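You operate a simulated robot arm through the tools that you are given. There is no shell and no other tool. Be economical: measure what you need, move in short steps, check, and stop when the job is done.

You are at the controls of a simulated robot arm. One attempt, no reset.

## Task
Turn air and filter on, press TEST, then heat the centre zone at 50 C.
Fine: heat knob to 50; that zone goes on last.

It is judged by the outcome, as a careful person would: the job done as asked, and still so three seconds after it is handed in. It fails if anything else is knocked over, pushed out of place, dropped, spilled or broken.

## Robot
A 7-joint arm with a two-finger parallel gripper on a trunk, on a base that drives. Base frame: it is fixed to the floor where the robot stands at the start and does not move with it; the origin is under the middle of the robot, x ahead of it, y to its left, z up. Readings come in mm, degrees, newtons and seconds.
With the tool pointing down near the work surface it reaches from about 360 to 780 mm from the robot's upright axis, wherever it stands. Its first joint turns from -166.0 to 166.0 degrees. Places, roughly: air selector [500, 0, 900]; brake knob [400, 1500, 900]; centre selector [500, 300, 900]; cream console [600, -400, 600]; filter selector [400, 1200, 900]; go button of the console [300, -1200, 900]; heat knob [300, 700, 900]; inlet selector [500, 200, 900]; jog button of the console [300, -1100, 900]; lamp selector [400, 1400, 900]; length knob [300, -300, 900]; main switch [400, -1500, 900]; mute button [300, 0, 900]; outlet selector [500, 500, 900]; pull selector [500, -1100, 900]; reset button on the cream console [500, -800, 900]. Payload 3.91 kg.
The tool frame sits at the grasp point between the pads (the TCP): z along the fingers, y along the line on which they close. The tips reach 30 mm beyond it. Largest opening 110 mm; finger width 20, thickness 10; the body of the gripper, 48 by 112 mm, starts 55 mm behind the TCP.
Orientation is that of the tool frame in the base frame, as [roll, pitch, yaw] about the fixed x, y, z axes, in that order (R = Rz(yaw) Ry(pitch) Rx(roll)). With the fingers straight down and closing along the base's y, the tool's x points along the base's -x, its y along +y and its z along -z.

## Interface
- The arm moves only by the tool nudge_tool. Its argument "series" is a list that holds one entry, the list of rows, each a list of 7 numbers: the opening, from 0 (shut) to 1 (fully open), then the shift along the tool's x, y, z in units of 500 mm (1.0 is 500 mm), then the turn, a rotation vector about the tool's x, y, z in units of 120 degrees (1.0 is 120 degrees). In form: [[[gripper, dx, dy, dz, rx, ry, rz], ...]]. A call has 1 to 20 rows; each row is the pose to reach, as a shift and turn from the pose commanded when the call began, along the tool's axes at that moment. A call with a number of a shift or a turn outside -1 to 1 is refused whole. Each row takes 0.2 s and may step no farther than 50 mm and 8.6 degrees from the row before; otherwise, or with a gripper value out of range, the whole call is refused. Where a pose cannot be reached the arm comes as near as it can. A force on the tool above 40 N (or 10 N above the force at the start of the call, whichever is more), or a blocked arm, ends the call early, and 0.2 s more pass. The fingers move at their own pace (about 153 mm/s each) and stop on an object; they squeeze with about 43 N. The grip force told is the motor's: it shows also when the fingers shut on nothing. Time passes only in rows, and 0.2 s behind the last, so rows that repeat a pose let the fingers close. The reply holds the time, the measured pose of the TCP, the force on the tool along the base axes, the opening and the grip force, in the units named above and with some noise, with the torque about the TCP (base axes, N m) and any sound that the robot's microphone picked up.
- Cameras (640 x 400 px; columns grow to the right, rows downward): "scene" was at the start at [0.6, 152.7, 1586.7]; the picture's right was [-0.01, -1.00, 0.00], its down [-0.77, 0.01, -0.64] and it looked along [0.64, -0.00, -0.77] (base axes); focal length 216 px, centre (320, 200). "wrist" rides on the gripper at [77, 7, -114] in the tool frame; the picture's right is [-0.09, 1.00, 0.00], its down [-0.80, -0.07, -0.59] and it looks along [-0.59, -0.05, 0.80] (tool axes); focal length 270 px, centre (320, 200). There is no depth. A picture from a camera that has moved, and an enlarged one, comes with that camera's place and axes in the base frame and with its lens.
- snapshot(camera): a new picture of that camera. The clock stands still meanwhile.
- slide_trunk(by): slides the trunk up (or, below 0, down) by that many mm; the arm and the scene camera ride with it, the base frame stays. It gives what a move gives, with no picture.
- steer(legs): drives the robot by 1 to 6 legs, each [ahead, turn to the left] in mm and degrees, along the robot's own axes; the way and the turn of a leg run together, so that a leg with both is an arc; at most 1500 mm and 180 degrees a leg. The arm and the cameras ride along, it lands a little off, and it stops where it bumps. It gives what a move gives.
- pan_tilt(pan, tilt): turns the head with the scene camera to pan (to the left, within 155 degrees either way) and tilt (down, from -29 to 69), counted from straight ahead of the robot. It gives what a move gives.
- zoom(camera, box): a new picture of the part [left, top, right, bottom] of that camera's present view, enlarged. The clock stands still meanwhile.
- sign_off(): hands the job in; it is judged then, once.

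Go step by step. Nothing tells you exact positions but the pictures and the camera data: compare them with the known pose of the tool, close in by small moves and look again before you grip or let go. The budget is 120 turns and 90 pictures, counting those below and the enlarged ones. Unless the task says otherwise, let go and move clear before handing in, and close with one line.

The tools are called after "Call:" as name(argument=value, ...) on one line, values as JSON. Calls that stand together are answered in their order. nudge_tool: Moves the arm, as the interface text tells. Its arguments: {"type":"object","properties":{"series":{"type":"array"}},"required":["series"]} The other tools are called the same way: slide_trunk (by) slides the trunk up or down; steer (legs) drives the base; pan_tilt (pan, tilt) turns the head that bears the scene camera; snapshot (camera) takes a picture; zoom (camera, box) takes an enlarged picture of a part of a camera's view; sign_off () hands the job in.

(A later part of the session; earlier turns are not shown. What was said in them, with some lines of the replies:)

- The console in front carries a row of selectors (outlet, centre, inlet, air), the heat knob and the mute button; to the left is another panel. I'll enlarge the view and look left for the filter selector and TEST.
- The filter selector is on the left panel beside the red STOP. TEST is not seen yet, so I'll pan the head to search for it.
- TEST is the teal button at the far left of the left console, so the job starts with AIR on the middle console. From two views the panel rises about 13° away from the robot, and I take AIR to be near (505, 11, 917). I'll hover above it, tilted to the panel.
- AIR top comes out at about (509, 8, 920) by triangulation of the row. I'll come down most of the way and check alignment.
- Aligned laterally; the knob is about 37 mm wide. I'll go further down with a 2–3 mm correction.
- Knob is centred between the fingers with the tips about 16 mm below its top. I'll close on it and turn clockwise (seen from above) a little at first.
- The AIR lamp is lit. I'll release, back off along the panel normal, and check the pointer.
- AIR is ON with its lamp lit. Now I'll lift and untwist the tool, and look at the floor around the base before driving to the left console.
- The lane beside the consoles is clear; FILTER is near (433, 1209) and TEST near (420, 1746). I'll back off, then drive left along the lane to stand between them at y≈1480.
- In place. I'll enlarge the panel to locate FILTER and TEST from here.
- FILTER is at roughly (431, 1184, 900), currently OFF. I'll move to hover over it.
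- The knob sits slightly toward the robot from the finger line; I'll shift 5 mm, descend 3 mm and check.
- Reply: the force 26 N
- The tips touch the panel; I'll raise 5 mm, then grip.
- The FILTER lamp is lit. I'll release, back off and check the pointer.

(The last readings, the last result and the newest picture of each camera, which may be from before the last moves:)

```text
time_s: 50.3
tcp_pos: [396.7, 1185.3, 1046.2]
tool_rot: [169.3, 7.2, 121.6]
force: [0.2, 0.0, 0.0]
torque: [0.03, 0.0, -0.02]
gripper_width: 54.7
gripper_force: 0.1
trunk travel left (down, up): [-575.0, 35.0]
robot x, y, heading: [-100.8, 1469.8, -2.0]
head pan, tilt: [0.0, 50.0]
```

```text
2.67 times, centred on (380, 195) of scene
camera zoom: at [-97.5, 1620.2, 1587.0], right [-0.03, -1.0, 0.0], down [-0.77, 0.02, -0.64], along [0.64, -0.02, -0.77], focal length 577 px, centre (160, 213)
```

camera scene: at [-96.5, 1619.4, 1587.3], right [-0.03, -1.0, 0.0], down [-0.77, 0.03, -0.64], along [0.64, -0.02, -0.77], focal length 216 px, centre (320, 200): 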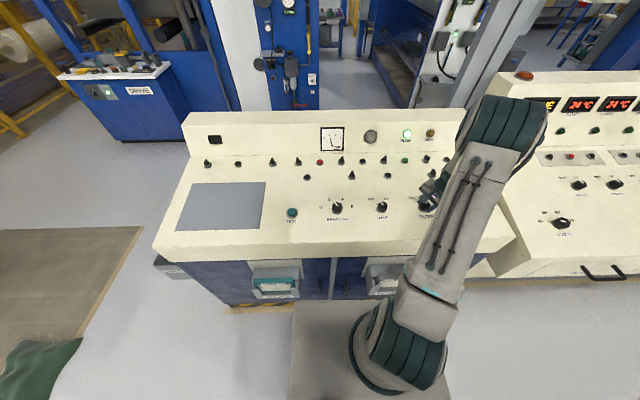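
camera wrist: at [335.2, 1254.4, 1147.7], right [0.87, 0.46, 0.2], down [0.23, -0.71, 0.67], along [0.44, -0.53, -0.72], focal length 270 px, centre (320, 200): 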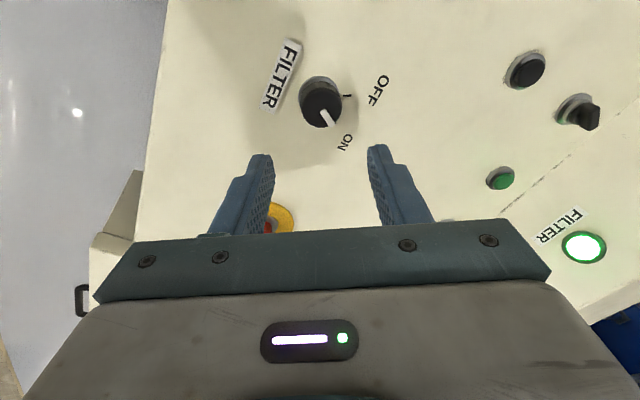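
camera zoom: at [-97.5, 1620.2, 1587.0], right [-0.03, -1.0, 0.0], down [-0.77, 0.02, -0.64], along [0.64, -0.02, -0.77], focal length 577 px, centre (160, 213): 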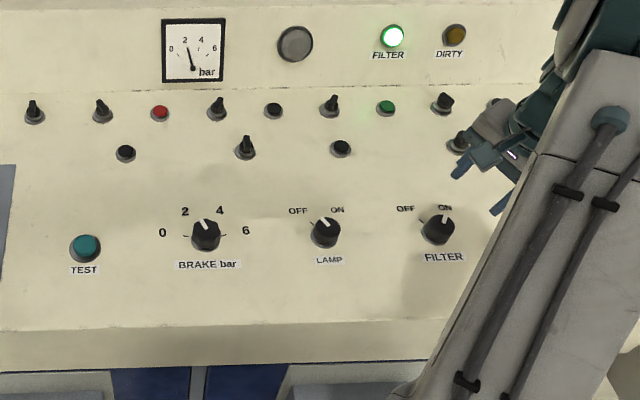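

FILTER is ON. Now untwist, then traverse to TEST, which is near (422, 1716, 891).

Call:
nudge_tool(series=[[[0.3, 0, 0, -0.02, 0, 0, -0.06], [0.1, 0, 0, -0.04, 0, 0, -0.12], [0, 0, 0, -0.04, 0, 0, -0.18], [0, 0, 0, -0.04, 0, 0, -0.24], [0, 0, 0, -0.04, 0, 0, -0.3], [0, 0, 0, -0.04, 0, 0, -0.36], [0, 0, 0, -0.04, 0, 0, -0.42], [0, 0, 0, -0.04, 0, 0, -0.48], [0, 0, 0, -0.04, 0, 0, -0.48]]])

```text
time_s: 52.3
tcp_pos: [390.2, 1185.1, 1063.9]
tool_rot: [-179.7, 13.0, -179.9]
force: [0.2, 0.2, -0.2]
torque: [-0.04, 0.01, -0.01]
gripper_width: 0.5
gripper_force: 38.2
trunk travel left (down, up): [-575.0, 35.0]
robot x, y, heading: [-104.4, 1470.0, -1.8]
head pan, tilt: [0.0, 50.0]
```

Call:
nudge_tool(series=[[[0, 0, 0.085, 0, 0, 0, 0], [0, 0, 0.17, 0, 0, 0, 0], [0, 0, 0.255, 0, 0, 0, 0], [0, 0, 0.34, 0, 0, 0, 0], [0, 0, 0.425, 0, 0, 0, 0], [0, 0, 0.51, 0, 0, 0, 0], [0, 0, 0.595, 0, 0, 0, 0], [0, 0, 0.68, 0, 0, 0, 0], [0, 0, 0.765, 0.03, 0, 0, 0], [0, 0, 0.85, 0.06, 0, 0, 0], [0, 0, 0.93, 0.1, 0, 0, 0], [0, 0, 1.0, 0.14, 0, 0, 0], [0, 0, 1.0, 0.14, 0, 0, 0]]])

Call:
snapshot(camera="wrist")

Call:
snapshot(camera="scene")

```text
time_s: 55.1
tcp_pos: [411.7, 1682.9, 988.6]
tool_rot: [-179.6, 13.0, 179.9]
force: [0.2, 0.1, 0.1]
torque: [-0.03, 0.01, 0.0]
gripper_width: 0.0
gripper_force: 37.4
trunk travel left (down, up): [-575.0, 35.0]
robot x, y, heading: [-101.2, 1471.3, -1.8]
head pan, tilt: [0.0, 50.0]
```

```text
49 pictures are left
camera wrist: at [310.7, 1691.4, 1082.7], right [0.09, 1.0, 0.01], down [0.65, -0.07, 0.76], along [0.76, -0.06, -0.65], focal length 270 px, centre (320, 200)
```

wrist: 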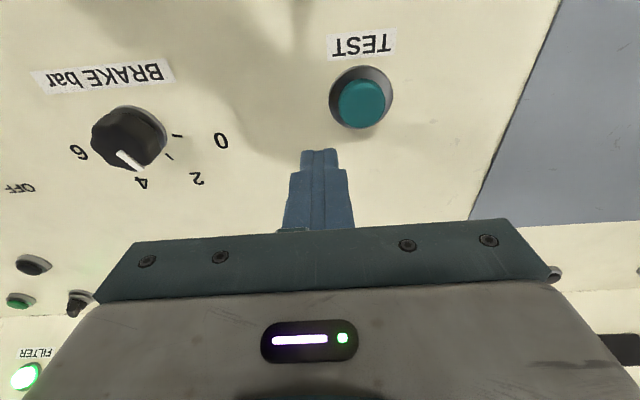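

```text
48 pictures are left
camera scene: at [-97.7, 1620.4, 1587.0], right [-0.03, -1.0, 0.0], down [-0.77, 0.02, -0.64], along [0.64, -0.02, -0.77], focal length 216 px, centre (320, 200)
```

scene: 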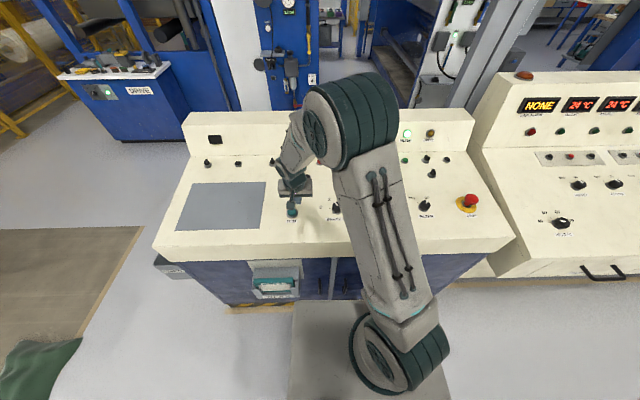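

Call:
nudge_tool(series=[[[0, 0.026, 0.07, 0.03, 0, 0, 0], [0, 0.026, 0.07, 0.09, 0, 0, 0], [0, 0.026, 0.07, 0.09, 0, 0, 0]]])

Call:
zoom(camera="wrist", box=[200, 60, 440, 220])

Call:
zoom(camera="scene", box=[240, 160, 360, 240])

```text
time_s: 55.9
tcp_pos: [408.4, 1719.4, 944.5]
tool_rot: [-179.6, 12.9, 180.0]
force: [0.9, -0.7, 0.3]
torque: [-0.03, 0.03, 0.0]
gripper_width: 0.1
gripper_force: 37.1
trunk travel left (down, up): [-575.0, 35.0]
robot x, y, heading: [-105.7, 1471.7, -1.9]
head pan, tilt: [0.0, 50.0]
```

```text
2.50 times, centred on (320, 140) of wrist
camera zoom: at [307.4, 1726.7, 1037.8], right [0.09, 1.0, 0.01], down [0.65, -0.07, 0.76], along [0.76, -0.06, -0.65], focal length 676 px, centre (320, 350)
```

zoom: 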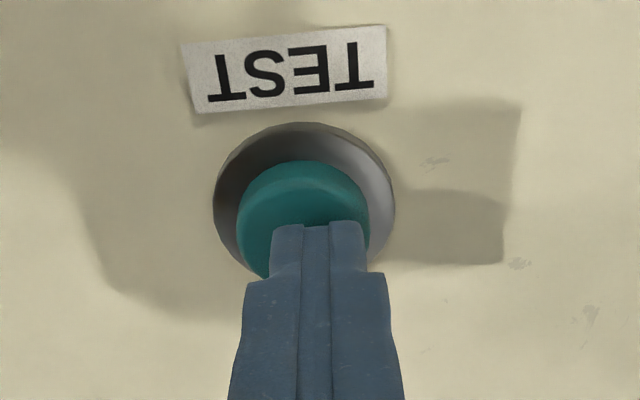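

```text
5.00 times, centred on (300, 200) of scene
camera zoom: at [-97.7, 1620.5, 1587.0], right [-0.03, -1.0, 0.0], down [-0.77, 0.02, -0.64], along [0.64, -0.02, -0.77], focal length 1082 px, centre (420, 200)
```

zoom: 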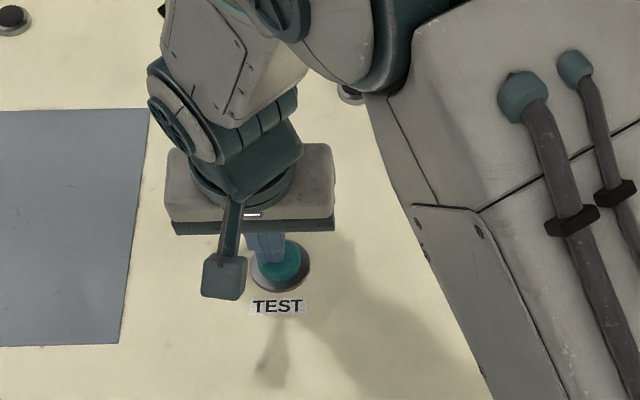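

Tip is lined up over TEST, a few mm off to one side. I'll press slowly until it resists.

Call:
nudge_tool(series=[[[0, 0, -0.006, 0.01, 0, 0, 0], [0, 0, -0.006, 0.02, 0, 0, 0], [0, 0, -0.006, 0.026, 0, 0, 0], [0, 0, -0.006, 0.032, 0, 0, 0], [0, 0, -0.006, 0.036, 0, 0, 0], [0, 0, -0.006, 0.04, 0, 0, 0], [0, 0, -0.006, 0.042, 0, 0, 0], [0, 0, -0.006, 0.044, 0, 0, 0]]])

Call:
snapshot(camera="scene")

```text
time_s: 57.3
tcp_pos: [410.4, 1715.8, 931.2]
tool_rot: [-179.9, 13.4, 179.8]
force: [-12.2, -6.1, 27.1]
torque: [-0.17, 0.45, 0.02]
gripper_width: 0.0
gripper_force: 37.8
trunk travel left (down, up): [-575.0, 35.0]
robot x, y, heading: [-103.3, 1468.2, -1.9]
head pan, tilt: [0.0, 50.0]
heard: click
stopped in row 6: the force on the tool passed its limit at 43 N (the readings are from after the stop); the commanded pose is now the measured one
```

```text
45 pictures are left
camera scene: at [-102.0, 1618.6, 1587.2], right [-0.03, -1.0, 0.0], down [-0.76, 0.03, -0.64], along [0.64, -0.02, -0.76], focal length 216 px, centre (320, 200)
```

scene: 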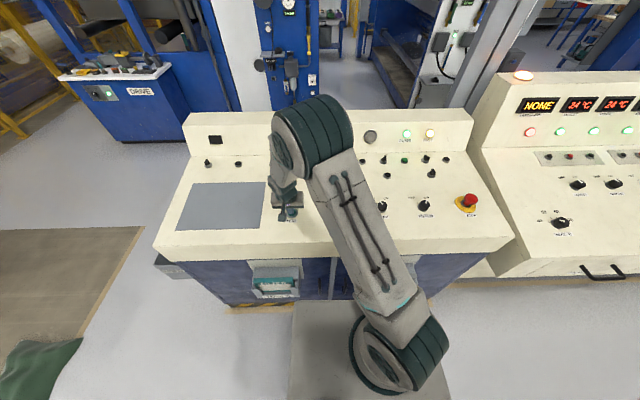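

The press clicked and all the lamps lit up as a lamp test. I'll lift off and see that the lamps return.

Call:
nudge_tool(series=[[[0, 0, 0, -0.04, 0, 0, 0], [0, 0, 0, -0.12, 0, 0, 0], [0, 0, 0, -0.2, 0, 0, 0], [0, 0, 0, -0.28, 0, 0, 0], [0.5, 0, 0, -0.36, 0, 0, 0], [0.5, 0, 0, -0.44, 0, 0, 0], [0.5, 0, 0, -0.5, 0, 0, 0]]])

Call:
snapshot(camera="scene")

```text
time_s: 58.9
tcp_pos: [353.0, 1717.9, 1172.2]
tool_rot: [-179.7, 13.1, 179.8]
force: [0.0, 0.9, 0.3]
torque: [-0.01, -0.02, 0.05]
gripper_width: 55.0
gripper_force: 0.0
trunk travel left (down, up): [-575.0, 35.0]
robot x, y, heading: [-100.0, 1469.2, -1.6]
head pan, tilt: [0.0, 50.0]
```

```text
44 pictures are left
camera scene: at [-98.3, 1620.3, 1586.9], right [-0.03, -1.0, 0.0], down [-0.77, 0.02, -0.64], along [0.64, -0.02, -0.77], focal length 216 px, centre (320, 200)
```

scene: 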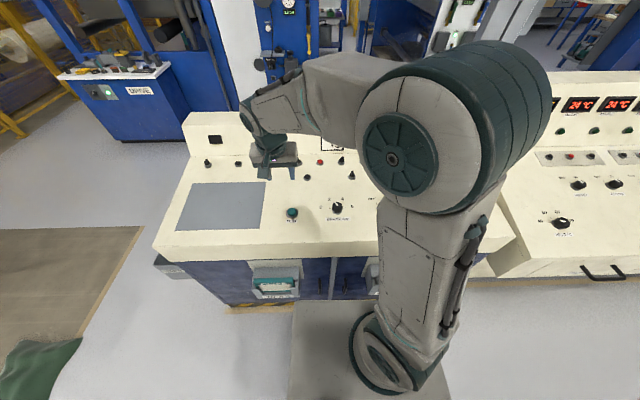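

Lamp test is over. Now I'll centre the arm and drive back to the middle console, to y≈480, between HEAT (345, 648) and CENTRE (510, 326).

Call:
nudge_tool(series=[[[0.5, 0, -0.09, 0, 0, 0, 0], [0.5, 0, -0.18, 0, 0, 0, 0], [0.5, 0, -0.27, 0, 0, 0, 0], [0.5, 0, -0.36, 0, 0, 0, 0], [0.5, 0, -0.45, 0, 0, 0, 0], [0.5, 0, -0.5, 0, 0, 0, 0]]])

Call:
steer(legs=[[0, -88.3], [989, 0], [0, 90]])

Call:
snapshot(camera="scene")

```text
time_s: 60.3
tcp_pos: [352.6, 1468.6, 1172.8]
tool_rot: [-179.8, 13.3, 179.9]
force: [0.6, -0.1, 0.2]
torque: [0.0, -0.01, 0.01]
gripper_width: 55.1
gripper_force: 0.0
trunk travel left (down, up): [-575.0, 35.0]
robot x, y, heading: [-103.6, 1471.1, -1.9]
head pan, tilt: [0.0, 50.0]
```

```text
time_s: 73.0
tcp_pos: [348.8, 460.5, 1172.0]
tool_rot: [-179.8, 13.3, -179.8]
force: [1.1, 0.0, -0.2]
torque: [0.0, 0.0, -0.01]
gripper_width: 54.7
gripper_force: 0.0
trunk travel left (down, up): [-575.0, 35.0]
robot x, y, heading: [-107.2, 456.6, -1.5]
head pan, tilt: [0.0, 50.0]
```

```text
43 pictures are left
camera scene: at [-102.1, 610.9, 1586.9], right [-0.03, -1.0, 0.0], down [-0.77, 0.02, -0.64], along [0.64, -0.02, -0.77], focal length 216 px, centre (320, 200)
```

scene: 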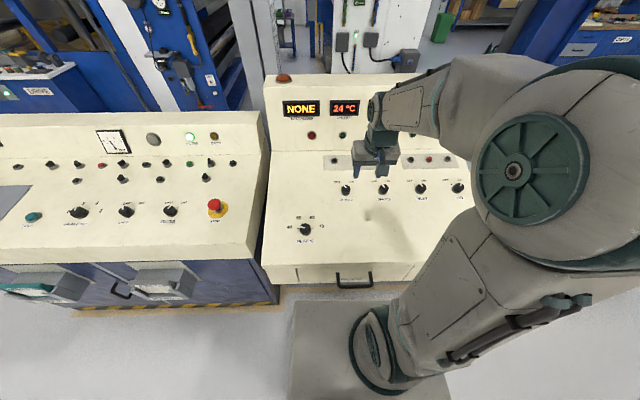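

Call:
zoom(camera="scene", box=[260, 80, 500, 260])

Call:
snapshot(camera="wrist")

Call:
zoom(camera="scene", box=[270, 200, 340, 250])

```text
2.22 times, centred on (380, 170) of scene
camera zoom: at [-102.1, 610.9, 1586.9], right [-0.03, -1.0, 0.0], down [-0.77, 0.02, -0.64], along [0.64, -0.02, -0.77], focal length 481 px, centre (187, 267)
```

zoom: 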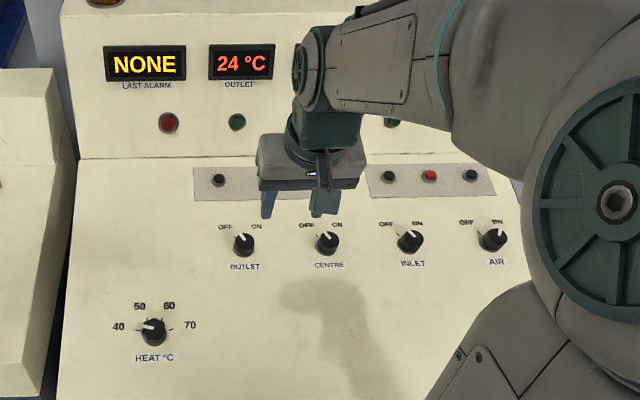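

```text
41 pictures are left
camera wrist: at [248.0, 468.3, 1266.0], right [0.08, 1.0, 0.02], down [0.64, -0.07, 0.76], along [0.76, -0.05, -0.65], focal length 270 px, centre (320, 200)
```

wrist: 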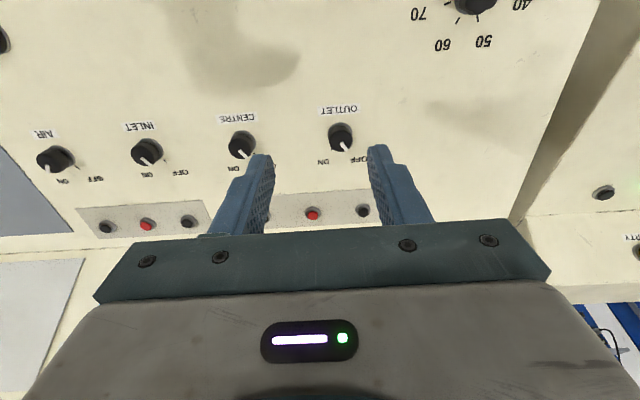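

```text
8.00 times, centred on (305, 225) of scene
camera zoom: at [-102.1, 610.9, 1586.9], right [-0.03, -1.0, 0.0], down [-0.77, 0.02, -0.64], along [0.64, -0.02, -0.77], focal length 1732 px, centre (440, 0)
```

zoom: 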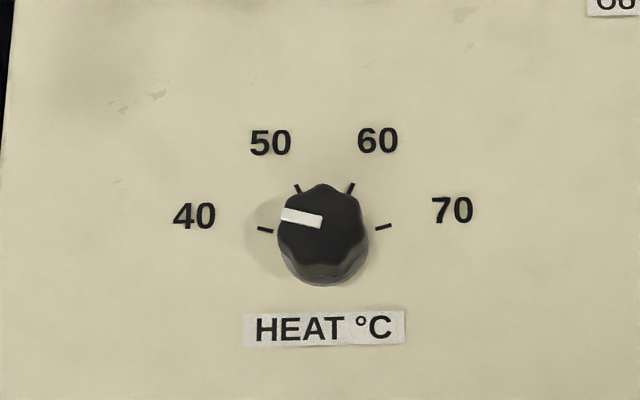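

Call:
zoom(camera="scene", box=[330, 165, 480, 215])

Call:
zoom(camera="wrist", box=[20, 90, 380, 210])

```text
4.27 times, centred on (405, 190) of scene
camera zoom: at [-102.1, 610.9, 1586.9], right [-0.03, -1.0, 0.0], down [-0.77, 0.02, -0.64], along [0.64, -0.02, -0.77], focal length 924 px, centre (-43, 243)
```

zoom: 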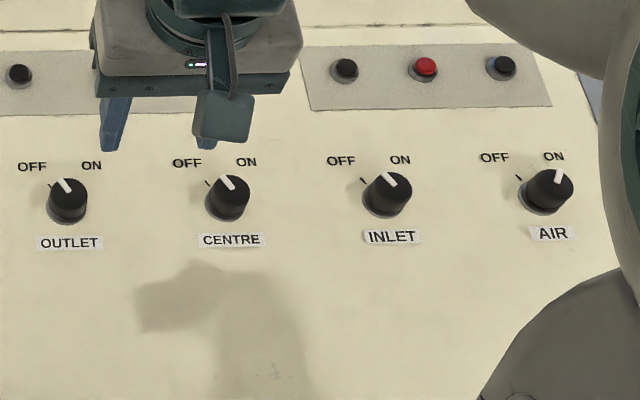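

```text
1.78 times, centred on (200, 150) of wrist
camera zoom: at [248.0, 468.3, 1266.0], right [0.08, 1.0, 0.02], down [0.64, -0.07, 0.76], along [0.76, -0.05, -0.65], focal length 480 px, centre (533, 289)
```

zoom: 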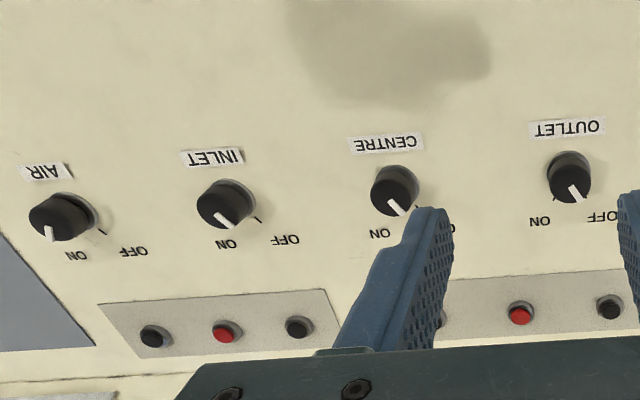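

HEAT points at 40; 50 is about 52° clockwise. INLET and OUTLET are still off. I'll hover over HEAT at about (342, 650, 890).

Call:
nudge_tool(series=[[[0.6, 0.02, 0.054, 0.044, 0, 0, 0], [0.6, 0.04, 0.108, 0.088, 0, 0, 0], [0.6, 0.06, 0.162, 0.131, 0, 0, 0], [0.6, 0.08, 0.217, 0.175, 0, 0, 0], [0.6, 0.1, 0.271, 0.219, 0, 0, 0], [0.6, 0.12, 0.325, 0.262, 0, 0, 0], [0.6, 0.14, 0.379, 0.306, 0, 0, 0], [0.6, 0.14, 0.379, 0.306, 0, 0, 0]]])

Call:
snapshot(camera="wrist")

```text
time_s: 74.8
tcp_pos: [315.1, 651.0, 1005.8]
tool_rot: [-179.8, 13.2, -179.8]
force: [0.2, 0.3, 1.0]
torque: [-0.01, -0.01, -0.01]
gripper_width: 65.9
gripper_force: 0.0
trunk travel left (down, up): [-575.0, 35.0]
robot x, y, heading: [-106.3, 459.8, -1.4]
head pan, tilt: [0.0, 50.0]
```

```text
37 pictures are left
camera wrist: at [213.3, 658.6, 1099.9], right [0.08, 1.0, 0.02], down [0.64, -0.07, 0.76], along [0.76, -0.05, -0.65], focal length 270 px, centre (320, 200)
```

wrist: 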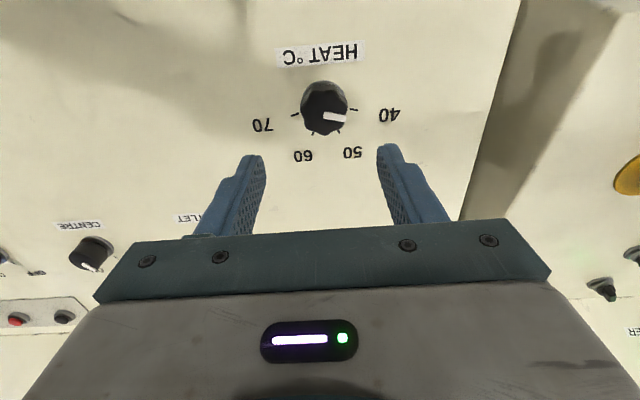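

Call:
nudge_tool(series=[[[0.6, 0, 0.008, 0.07, 0, 0, 0], [0.6, 0, 0.008, 0.14, 0, 0, 0], [0.6, 0, 0.008, 0.16, 0, 0, 0], [0.6, 0, 0.008, 0.16, 0, 0, 0]]])

Call:
zoom(camera="wrist", box=[200, 60, 440, 220])

```text
time_s: 75.8
tcp_pos: [333.6, 654.7, 928.3]
tool_rot: [-179.8, 13.2, -179.8]
force: [-0.1, -0.4, -0.3]
torque: [0.01, 0.02, 0.0]
gripper_width: 66.1
gripper_force: 0.0
trunk travel left (down, up): [-575.0, 35.0]
robot x, y, heading: [-105.7, 461.7, -1.6]
head pan, tilt: [0.0, 50.0]
```

```text
2.50 times, centred on (320, 140) of wrist
camera zoom: at [232.8, 661.7, 1021.6], right [0.08, 1.0, 0.02], down [0.64, -0.07, 0.76], along [0.76, -0.05, -0.65], focal length 676 px, centre (320, 350)
```

zoom: 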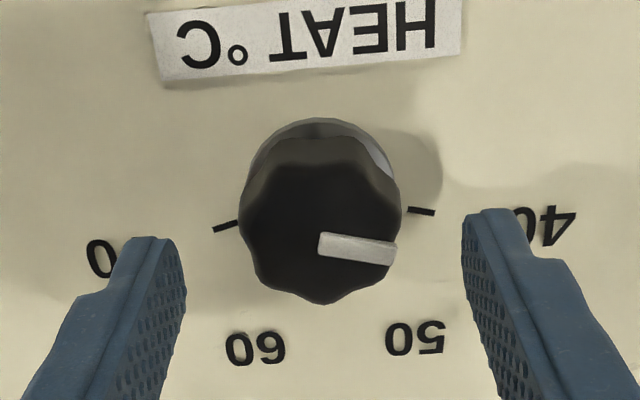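

Call:
nudge_tool(series=[[[0.6, 0, 0, 0.02, 0, 0, 0], [0.6, 0, 0, 0.04, 0, 0, 0], [0.6, 0, 0, 0.04, 0, 0, 0]]])

Call:
zoom(camera="wrist", box=[200, 60, 440, 220])

```text
time_s: 76.6
tcp_pos: [339.0, 654.3, 910.6]
tool_rot: [-179.8, 13.3, -179.7]
force: [0.2, 0.2, -0.4]
torque: [-0.06, 0.0, 0.01]
gripper_width: 66.2
gripper_force: 0.1
trunk travel left (down, up): [-575.0, 35.0]
robot x, y, heading: [-109.0, 460.7, -1.6]
head pan, tilt: [0.0, 50.0]
```

```text
2.50 times, centred on (320, 140) of wrist
camera zoom: at [237.6, 661.1, 1002.9], right [0.08, 1.0, 0.02], down [0.64, -0.07, 0.76], along [0.76, -0.05, -0.65], focal length 676 px, centre (320, 350)
```

zoom: 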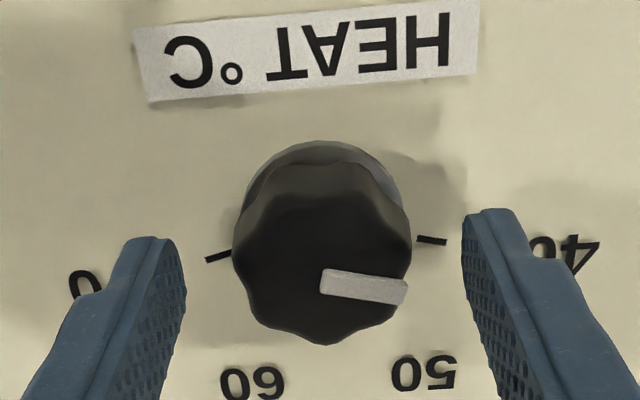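

Call:
nudge_tool(series=[[[0.6, 0, 0.0, 0.008, 0, 0, 0], [0.6, 0, 0.0, 0.016, 0, 0, 0], [0.6, 0, 0.0, 0.022, 0, 0, 0], [0.6, 0, 0.0, 0.022, 0, 0, 0]]])

Call:
zoom(camera="wrist", box=[200, 60, 440, 220])

```text
time_s: 77.6
tcp_pos: [341.8, 653.9, 899.0]
tool_rot: [-179.8, 13.3, -179.8]
force: [-0.3, -0.2, -0.8]
torque: [-0.01, -0.01, -0.04]
gripper_width: 66.0
gripper_force: 0.1
trunk travel left (down, up): [-575.0, 35.0]
robot x, y, heading: [-105.1, 461.1, -1.3]
head pan, tilt: [0.0, 50.0]
```

```text
2.50 times, centred on (320, 140) of wrist
camera zoom: at [239.5, 660.9, 992.7], right [0.08, 1.0, 0.02], down [0.64, -0.07, 0.76], along [0.76, -0.05, -0.65], focal length 676 px, centre (320, 350)
```

zoom: 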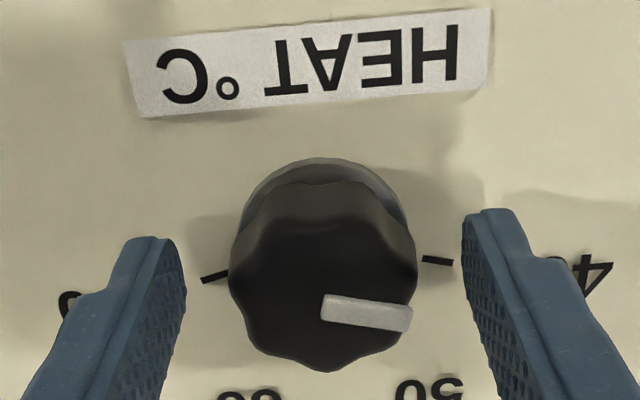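

Centred; grip now.

Call:
nudge_tool(series=[[[0.4, 0, 0.001, 0, 0, 0, 0], [0.25, 0, 0.001, 0, 0, 0, 0], [0.1, 0, 0.001, 0, 0, 0, 0], [0.1, 0, 0.001, 0, 0, 0, 0]]])

Call:
zoom(camera="wrist", box=[200, 60, 440, 220])

```text
time_s: 78.6
tcp_pos: [341.0, 655.2, 899.1]
tool_rot: [-179.8, 13.1, -179.8]
force: [-0.5, -1.0, 0.0]
torque: [0.54, -0.02, 0.11]
gripper_width: 41.6
gripper_force: 45.1
trunk travel left (down, up): [-575.0, 35.0]
robot x, y, heading: [-108.7, 457.8, -1.6]
head pan, tilt: [0.0, 50.0]
```

```text
2.50 times, centred on (320, 140) of wrist
camera zoom: at [239.5, 661.4, 992.6], right [0.08, 1.0, 0.02], down [0.64, -0.07, 0.76], along [0.76, -0.05, -0.65], focal length 676 px, centre (320, 350)
```

zoom: 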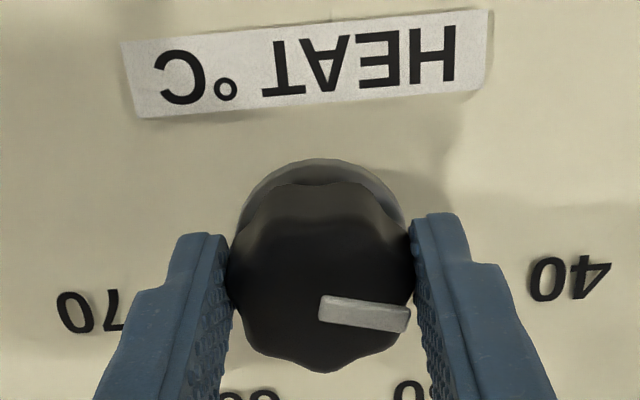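

Call:
nudge_tool(series=[[[0.1, 0, 0, 0, 0, 0, 0.06], [0.1, 0, 0, 0, 0, 0, 0.12], [0.1, 0, 0, 0, 0, 0, 0.18], [0.1, 0, 0, 0, 0, 0, 0.24], [0.1, 0, 0, 0, 0, 0, 0.3], [0.1, 0, 0, 0, 0, 0, 0.36], [0.1, 0, 0, 0, 0, 0, 0.417], [0.1, 0, 0, 0, 0, 0, 0.417]]])

Call:
zoom(camera="wrist", box=[200, 60, 440, 220])

Call:
zoom(camera="scene", box=[260, 180, 350, 250])

```text
time_s: 80.4
tcp_pos: [341.6, 657.1, 900.0]
tool_rot: [169.8, 8.8, 129.3]
force: [2.2, 18.1, 7.4]
torque: [1.46, 0.0, 0.41]
gripper_width: 41.6
gripper_force: 45.3
trunk travel left (down, up): [-575.0, 35.0]
robot x, y, heading: [-104.2, 456.9, -1.5]
head pan, tilt: [0.0, 50.0]
```

```text
2.50 times, centred on (320, 140) of wrist
camera zoom: at [271.9, 720.2, 999.9], right [0.8, 0.57, 0.19], down [0.31, -0.66, 0.69], along [0.52, -0.49, -0.7], focal length 676 px, centre (320, 350)
```

zoom: 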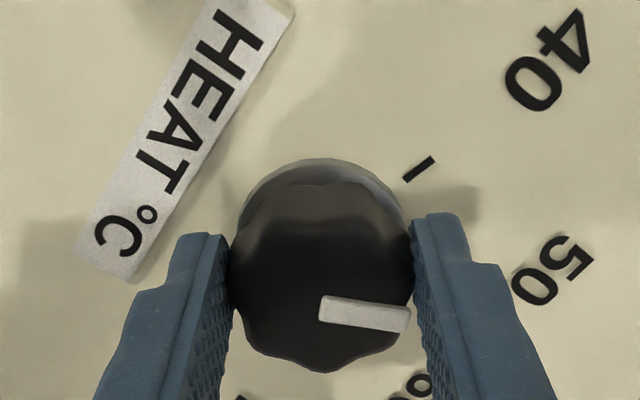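

```text
5.71 times, centred on (305, 215) of scene
camera zoom: at [-102.4, 613.1, 1586.8], right [-0.03, -1.0, 0.0], down [-0.77, 0.02, -0.64], along [0.64, -0.02, -0.77], focal length 1237 px, centre (406, 114)
```

zoom: 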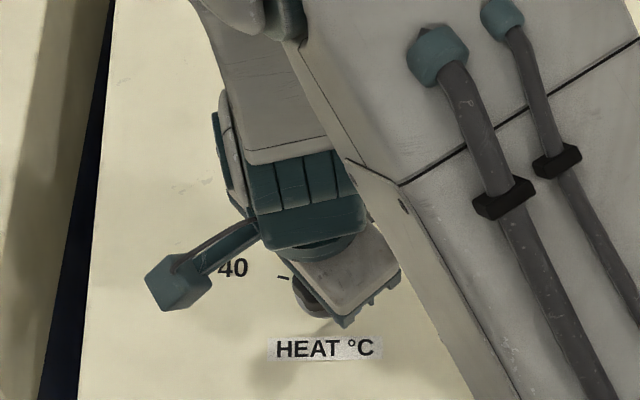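

The knob followed the turn. I'll release, back off and read the pointer.

Call:
nudge_tool(series=[[[0.3, 0, 0, 0, 0, 0, 0], [0.6, 0, 0, 0, 0, 0, 0], [0.6, 0, 0, -0.08, 0, 0, 0], [0.6, 0, 0, -0.16, 0, 0, 0], [0.6, 0, 0, -0.22, 0, 0, 0], [0.6, 0, 0, -0.22, 0, 0, 0]]])

Call:
zoom(camera="wrist", box=[200, 20, 440, 180])

Call:
zoom(camera="scene", box=[260, 180, 350, 250])

```text
time_s: 81.8
tcp_pos: [313.5, 654.7, 1008.0]
tool_rot: [170.0, 8.7, 129.4]
force: [-0.1, 0.3, -0.2]
torque: [0.0, 0.0, 0.03]
gripper_width: 65.9
gripper_force: 0.1
trunk travel left (down, up): [-575.0, 35.0]
robot x, y, heading: [-105.1, 459.9, -1.6]
head pan, tilt: [0.0, 50.0]
```

```text
2.50 times, centred on (320, 100) of wrist
camera zoom: at [245.3, 719.0, 1108.7], right [0.8, 0.58, 0.18], down [0.31, -0.66, 0.69], along [0.52, -0.49, -0.7], focal length 676 px, centre (320, 450)
```

zoom: 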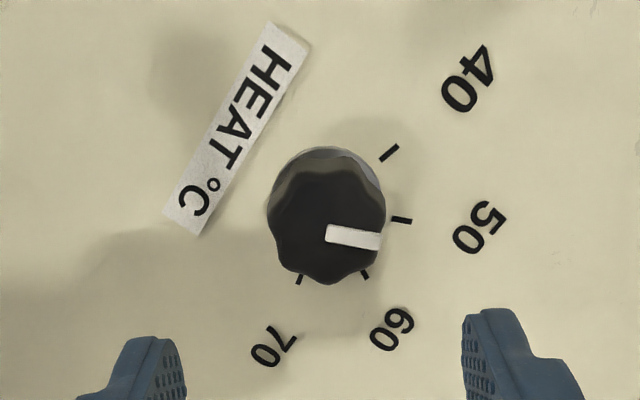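

```text
5.71 times, centred on (305, 215) of scene
camera zoom: at [-102.0, 611.1, 1586.9], right [-0.03, -1.0, 0.0], down [-0.77, 0.02, -0.64], along [0.64, -0.02, -0.77], focal length 1237 px, centre (406, 114)
```

zoom: 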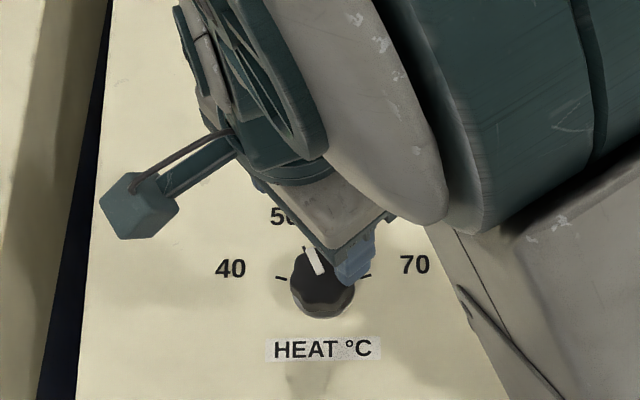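

The pointer lines up with the 50 mark. Now untwist, then go to CENTRE at about (514, 326, 915).

Call:
nudge_tool(series=[[[0.5, 0, 0, -0.03, 0, 0, -0.06], [0.5, 0, 0, -0.06, 0, 0, -0.12], [0.5, 0, 0, -0.06, 0, 0, -0.18], [0.5, 0, 0, -0.06, 0, 0, -0.24], [0.5, 0, 0, -0.06, 0, 0, -0.3], [0.5, 0, 0, -0.06, 0, 0, -0.36], [0.5, 0, 0, -0.06, 0, 0, -0.417], [0.5, 0, 0, -0.06, 0, 0, -0.417]]])

Call:
zoom(camera="scene", box=[260, 180, 350, 250])

Call:
nudge_tool(series=[[[0.5, -0.044, -0.082, 0.01, 0, 0, 0], [0.5, -0.088, -0.164, 0.02, 0, 0, 0], [0.5, -0.132, -0.246, 0.03, 0, 0, 0], [0.5, -0.176, -0.328, 0.04, 0, 0, 0], [0.5, -0.22, -0.41, 0.05, 0, 0, 0], [0.5, -0.264, -0.492, 0.06, 0, 0, 0], [0.5, -0.308, -0.574, 0.07, 0, 0, 0], [0.5, -0.35, -0.656, 0.08, 0, 0, 0], [0.5, -0.35, -0.656, 0.08, 0, 0, 0]]])

Call:
snapshot(camera="wrist")

```text
time_s: 83.6
tcp_pos: [309.5, 654.0, 1035.9]
tool_rot: [-179.7, 13.2, -179.7]
force: [0.0, 0.1, 0.2]
torque: [-0.01, 0.0, -0.02]
gripper_width: 54.6
gripper_force: 0.0
trunk travel left (down, up): [-575.0, 35.0]
robot x, y, heading: [-107.0, 458.3, -1.6]
head pan, tilt: [0.0, 50.0]
```

```text
5.71 times, centred on (305, 215) of scene
camera zoom: at [-102.1, 611.1, 1586.9], right [-0.03, -1.0, 0.0], down [-0.77, 0.02, -0.64], along [0.64, -0.02, -0.77], focal length 1237 px, centre (406, 114)
```

zoom: 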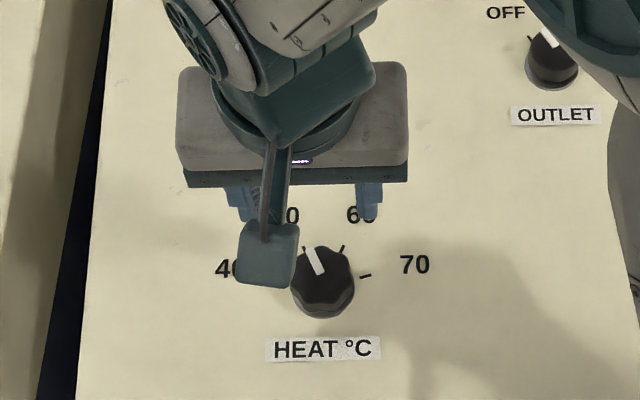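

```text
time_s: 85.6
tcp_pos: [489.0, 325.9, 1035.9]
tool_rot: [-179.9, 13.2, -179.8]
force: [0.4, 0.3, -0.1]
torque: [0.0, 0.0, 0.03]
gripper_width: 55.1
gripper_force: 0.1
trunk travel left (down, up): [-575.0, 35.0]
robot x, y, heading: [-105.9, 460.7, -1.5]
head pan, tilt: [0.0, 50.0]
```

```text
27 pictures are left
camera wrist: at [387.1, 333.0, 1129.2], right [0.08, 1.0, 0.02], down [0.64, -0.07, 0.76], along [0.76, -0.05, -0.65], focal length 270 px, centre (320, 200)
```

wrist: 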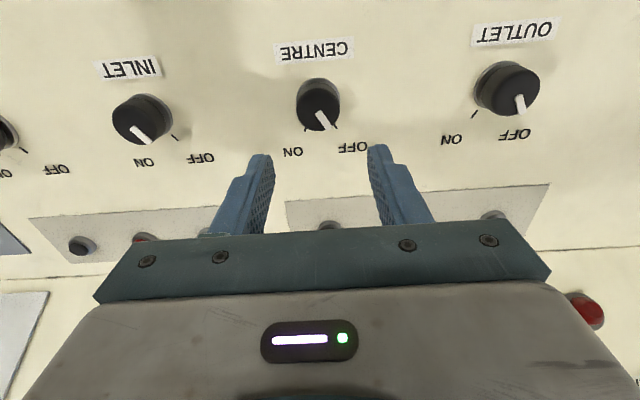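

Call:
zoom(camera="scene", box=[260, 180, 350, 250])

Call:
nudge_tool(series=[[[0.5, 0.006, 0, 0.07, 0, 0, 0], [0.5, 0.006, -0.002, 0.14, 0, 0, 0], [0.5, 0.006, -0.002, 0.17, 0, 0, 0], [0.5, 0.006, -0.002, 0.17, 0, 0, 0]]])

Call:
zoom(camera="wrist", box=[200, 60, 440, 220])

```text
5.71 times, centred on (305, 215) of scene
camera zoom: at [-102.2, 611.1, 1586.9], right [-0.03, -1.0, 0.0], down [-0.77, 0.02, -0.64], along [0.64, -0.02, -0.77], focal length 1237 px, centre (406, 114)
```

zoom: 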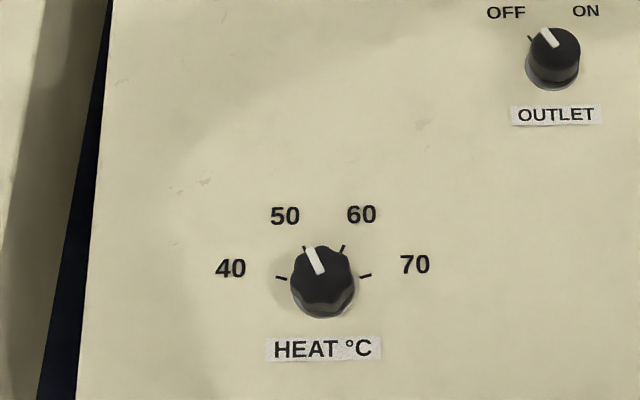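

```text
time_s: 86.6
tcp_pos: [506.3, 326.9, 952.0]
tool_rot: [-179.8, 13.1, -179.8]
force: [0.2, -0.2, 0.7]
torque: [0.0, -0.01, -0.01]
gripper_width: 55.1
gripper_force: 0.1
trunk travel left (down, up): [-575.0, 35.0]
robot x, y, heading: [-108.4, 461.1, -1.3]
head pan, tilt: [0.0, 50.0]
```

```text
2.50 times, centred on (320, 140) of wrist
camera zoom: at [405.3, 333.8, 1045.8], right [0.08, 1.0, 0.02], down [0.64, -0.07, 0.76], along [0.76, -0.05, -0.65], focal length 676 px, centre (320, 350)
```

zoom: 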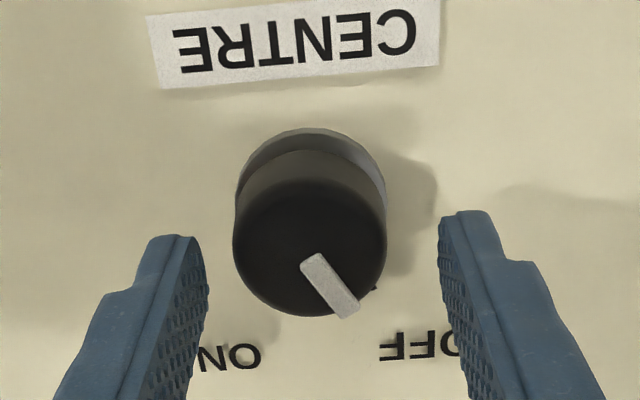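

HEAT reads 50. CENTRE is nearly aligned; I'll shift 2.5 mm, go down 20 mm and grip.

Call:
nudge_tool(series=[[[0.5, 0, -0.005, 0.015, 0, 0, 0], [0.5, 0, -0.005, 0.03, 0, 0, 0], [0.5, 0, -0.005, 0.038, 0, 0, 0], [0.5, 0, -0.005, 0.038, 0, 0, 0]]])

Call:
zoom(camera="wrist", box=[200, 60, 440, 220])

```text
time_s: 87.6
tcp_pos: [511.2, 323.0, 935.9]
tool_rot: [-179.8, 13.1, -179.7]
force: [-0.1, 0.5, 0.3]
torque: [-0.03, -0.01, -0.01]
gripper_width: 55.1
gripper_force: 0.1
trunk travel left (down, up): [-575.0, 35.0]
robot x, y, heading: [-104.5, 459.1, -1.5]
head pan, tilt: [0.0, 50.0]
```

```text
2.50 times, centred on (320, 140) of wrist
camera zoom: at [409.8, 330.3, 1028.5], right [0.08, 1.0, 0.02], down [0.64, -0.07, 0.76], along [0.76, -0.05, -0.65], focal length 676 px, centre (320, 350)
```

zoom: 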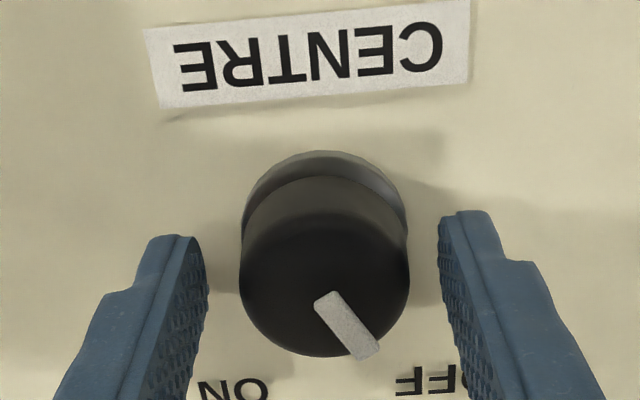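

Call:
nudge_tool(series=[[[0.5, 0.002, 0, 0.012, 0, 0, 0], [0.5, 0.002, 0, 0.012, 0, 0, 0], [0.3, 0.002, 0, 0.012, 0, 0, 0], [0.1, 0.002, 0, 0.012, 0, 0, 0], [0.1, 0.002, 0, 0.012, 0, 0, 0]]])

Call:
zoom(camera="wrist", box=[200, 60, 440, 220])

```text
time_s: 88.8
tcp_pos: [511.6, 323.3, 929.9]
tool_rot: [-179.8, 13.2, -179.6]
force: [-1.4, 4.6, -2.0]
torque: [0.77, -0.56, 0.16]
gripper_width: 38.0
gripper_force: 44.3
trunk travel left (down, up): [-575.0, 35.0]
robot x, y, heading: [-105.0, 460.5, -1.5]
head pan, tilt: [0.0, 50.0]
```

```text
2.50 times, centred on (320, 140) of wrist
camera zoom: at [410.5, 331.2, 1022.6], right [0.08, 1.0, 0.02], down [0.64, -0.07, 0.76], along [0.76, -0.05, -0.65], focal length 676 px, centre (320, 350)
```

zoom: 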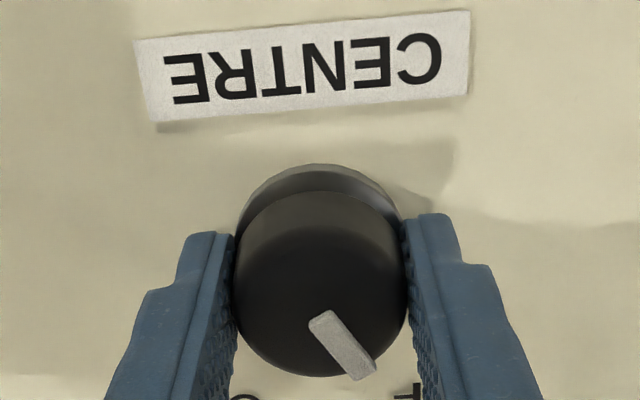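

Call:
nudge_tool(series=[[[0.1, 0, 0, 0, 0, 0, 0.06], [0.1, 0, 0, 0, 0, 0, 0.12], [0.1, 0, 0, 0, 0, 0, 0.18], [0.1, 0, 0, 0, 0, 0, 0.24], [0.1, 0, 0, 0, 0, 0, 0.3], [0.1, 0, 0, 0, 0, 0, 0.36], [0.1, 0, 0, 0, 0, 0, 0.42], [0.1, 0, 0, 0, 0, 0, 0.48], [0.1, 0, 0, 0, 0, 0, 0.48]]])

Call:
nudge_tool(series=[[[0.3, 0, 0, 0, 0, 0, 0], [0.5, 0, 0, 0, 0, 0, 0], [0.5, 0, 0, -0.08, 0, 0, 0], [0.5, 0, 0, -0.16, 0, 0, 0], [0.5, 0, 0, -0.24, 0, 0, 0], [0.5, 0, 0, -0.32, 0, 0, 0], [0.5, 0, 0, -0.4, 0, 0, 0], [0.5, 0, 0, -0.4, 0, 0, 0]]])

Call:
snapshot(camera="wrist")

Call:
zoom(camera="scene", box=[260, 80, 500, 260])

```text
time_s: 90.8
tcp_pos: [510.7, 322.9, 928.8]
tool_rot: [168.9, 7.2, 121.8]
force: [5.6, 2.1, 1.5]
torque: [0.88, 0.08, 0.18]
gripper_width: 37.7
gripper_force: 44.9
trunk travel left (down, up): [-575.0, 35.0]
robot x, y, heading: [-106.7, 458.1, -1.2]
head pan, tilt: [0.0, 50.0]
```

```text
time_s: 92.6
tcp_pos: [466.3, 326.4, 1125.2]
tool_rot: [168.9, 7.2, 121.9]
force: [0.1, -0.3, 0.5]
torque: [-0.01, -0.01, 0.0]
gripper_width: 54.9
gripper_force: 0.0
trunk travel left (down, up): [-575.0, 35.0]
robot x, y, heading: [-110.4, 464.2, -1.4]
head pan, tilt: [0.0, 50.0]
```

```text
22 pictures are left
camera wrist: at [404.6, 395.3, 1227.9], right [0.86, 0.46, 0.2], down [0.23, -0.71, 0.67], along [0.45, -0.53, -0.72], focal length 270 px, centre (320, 200)
```

wrist: 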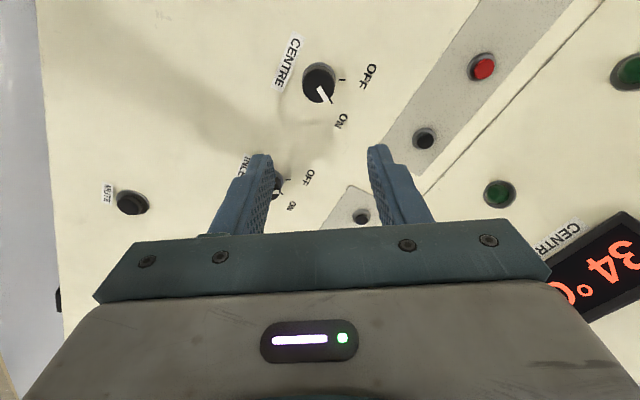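

```text
2.22 times, centred on (380, 170) of scene
camera zoom: at [-101.9, 610.8, 1586.9], right [-0.03, -1.0, 0.0], down [-0.77, 0.02, -0.64], along [0.64, -0.02, -0.77], focal length 481 px, centre (187, 267)
```

zoom: 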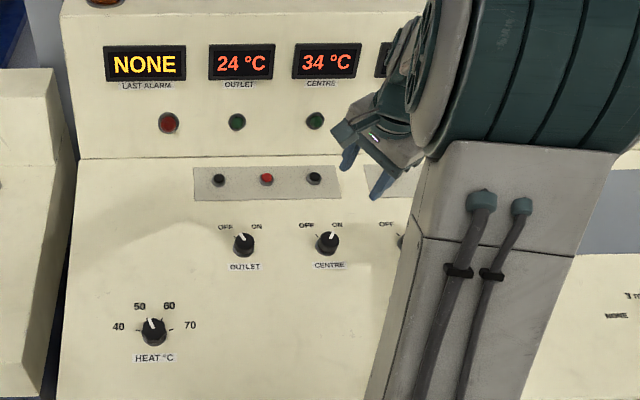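

CENTRE is ON and its display is rising (34 °C). I'll move the arm clear and watch that it settles at 50 with no alarm.

Call:
nudge_tool(series=[[[0.5, 0, 0, 0, 0, 0, -0.06], [0.5, 0, 0, 0, 0, 0, -0.12], [0.5, 0, 0, 0, 0, 0, -0.18], [0.5, 0, 0, 0, 0, 0, -0.24], [0.5, 0, 0, 0, 0, 0, -0.3], [0.5, 0, 0, 0, 0, 0, -0.36], [0.5, 0, 0, 0, 0, 0, -0.42], [0.5, 0, 0, 0, 0, 0, -0.48], [0.5, 0, 0, -0.04, 0, 0, -0.48], [0.5, 0, 0, -0.08, 0, 0, -0.48], [0.5, 0, 0, -0.08, 0, 0, -0.48], [0.5, 0, 0, -0.08, 0, 0, -0.48], [0.5, 0, 0, -0.08, 0, 0, -0.48], [0.5, 0, 0, -0.08, 0, 0, -0.48], [0.5, 0, 0, -0.08, 0, 0, -0.48]]])

Call:
pan_tilt(pan=-5, tilt=40)

Call:
snapshot(camera="scene")

```text
time_s: 95.8
tcp_pos: [455.5, 325.4, 1163.6]
tool_rot: [-179.8, 13.2, -179.9]
force: [0.3, 0.3, 0.4]
torque: [0.01, 0.01, -0.01]
gripper_width: 54.9
gripper_force: 0.1
trunk travel left (down, up): [-575.0, 35.0]
robot x, y, heading: [-106.4, 463.3, -1.4]
head pan, tilt: [0.0, 50.0]
```

```text
time_s: 96.6
tcp_pos: [455.3, 324.5, 1163.3]
tool_rot: [-179.8, 13.1, -179.8]
force: [0.1, -0.8, 0.8]
torque: [0.02, 0.01, 0.02]
gripper_width: 55.0
gripper_force: 0.0
trunk travel left (down, up): [-575.0, 35.0]
robot x, y, heading: [-107.4, 458.1, -1.5]
head pan, tilt: [-5.0, 40.0]
```

```text
20 pictures are left
camera scene: at [-94.6, 603.3, 1601.1], right [-0.11, -0.99, 0.0], down [-0.64, 0.07, -0.77], along [0.76, -0.09, -0.64], focal length 216 px, centre (320, 200)
```

scene: 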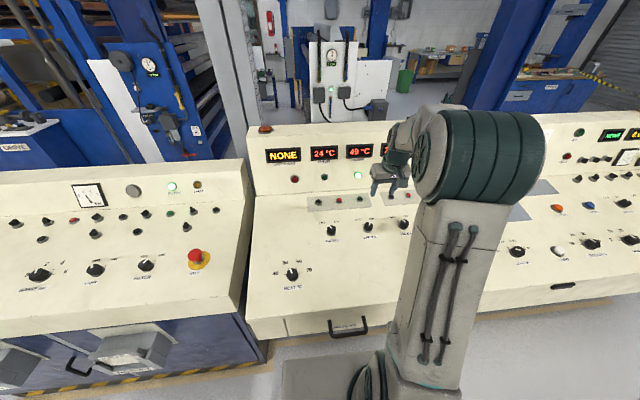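

CENTRE shows 49 °C with its lamp lit, and FILTER is still lit. I'll swing the arm left so I can see AIR and all the lamps one last time.

Call:
nudge_tool(series=[[[0.5, 0.03, 0.08, -0.02, 0, 0, 0], [0.5, 0.06, 0.16, -0.04, 0, 0, 0], [0.5, 0.09, 0.24, -0.04, 0, 0, 0], [0.5, 0.12, 0.32, -0.04, 0, 0, 0], [0.5, 0.15, 0.4, -0.04, 0, 0, 0], [0.5, 0.18, 0.48, -0.04, 0, 0, 0], [0.5, 0.18, 0.48, -0.04, 0, 0, 0]]])

Call:
pan_tilt(pan=-20, tilt=40)

Call:
snapshot(camera="scene")

Call:
snapshot(camera="wrist")

```text
time_s: 98.2
tcp_pos: [361.5, 565.5, 1163.3]
tool_rot: [-179.7, 13.2, -179.7]
force: [0.3, -0.7, 0.6]
torque: [-0.01, -0.01, -0.02]
gripper_width: 55.0
gripper_force: 0.1
trunk travel left (down, up): [-575.0, 35.0]
robot x, y, heading: [-102.1, 458.6, -1.3]
head pan, tilt: [-5.0, 40.0]
```

```text
time_s: 98.9
tcp_pos: [361.9, 564.8, 1161.7]
tool_rot: [-179.8, 13.1, -179.8]
force: [0.2, 1.1, -0.7]
torque: [-0.03, 0.0, 0.04]
gripper_width: 54.8
gripper_force: 0.0
trunk travel left (down, up): [-575.0, 35.0]
robot x, y, heading: [-106.8, 458.6, -1.4]
head pan, tilt: [-20.0, 40.0]
```

```text
19 pictures are left
camera scene: at [-100.0, 581.9, 1601.1], right [-0.37, -0.93, 0.0], down [-0.6, 0.24, -0.77], along [0.71, -0.28, -0.64], focal length 216 px, centre (320, 200)
```

scene: 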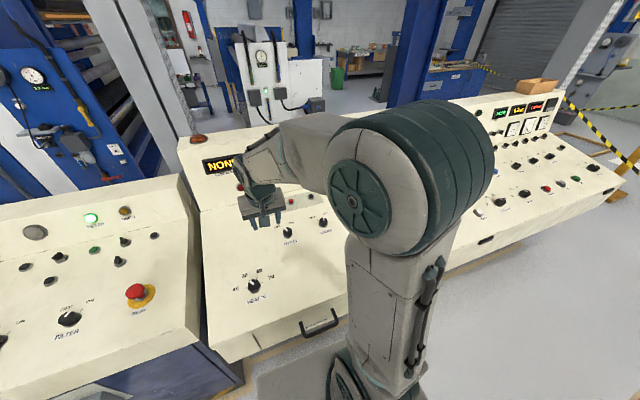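

```text
18 pictures are left
camera wrist: at [260.5, 571.6, 1255.3], right [0.08, 1.0, 0.02], down [0.64, -0.07, 0.76], along [0.76, -0.05, -0.65], focal length 270 px, centre (320, 200)
```

wrist: 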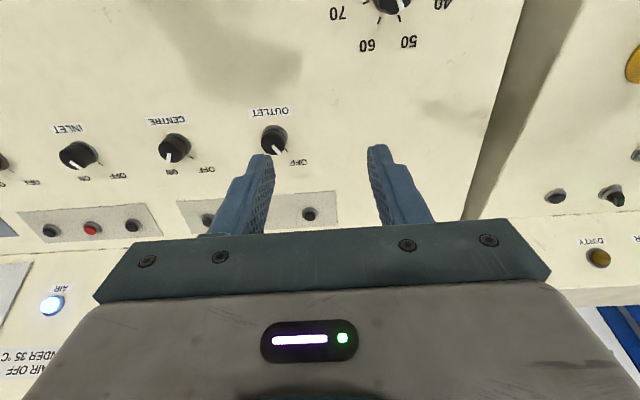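

AIR and FILTER lamps are lit, CENTRE is on at about 50 °C, LAST ALARM shows NONE, and the arm is clear. I'm handing the job in.

Call:
sign_off()

```text
The job is handed in.
```

Air and filter are on, TEST was pressed (it clicked and the panel lamps lit), and the heat knob is at 50. The centre zone was switched on last and had reached 49 °C with no alarm when I last read its display, just before handing in.
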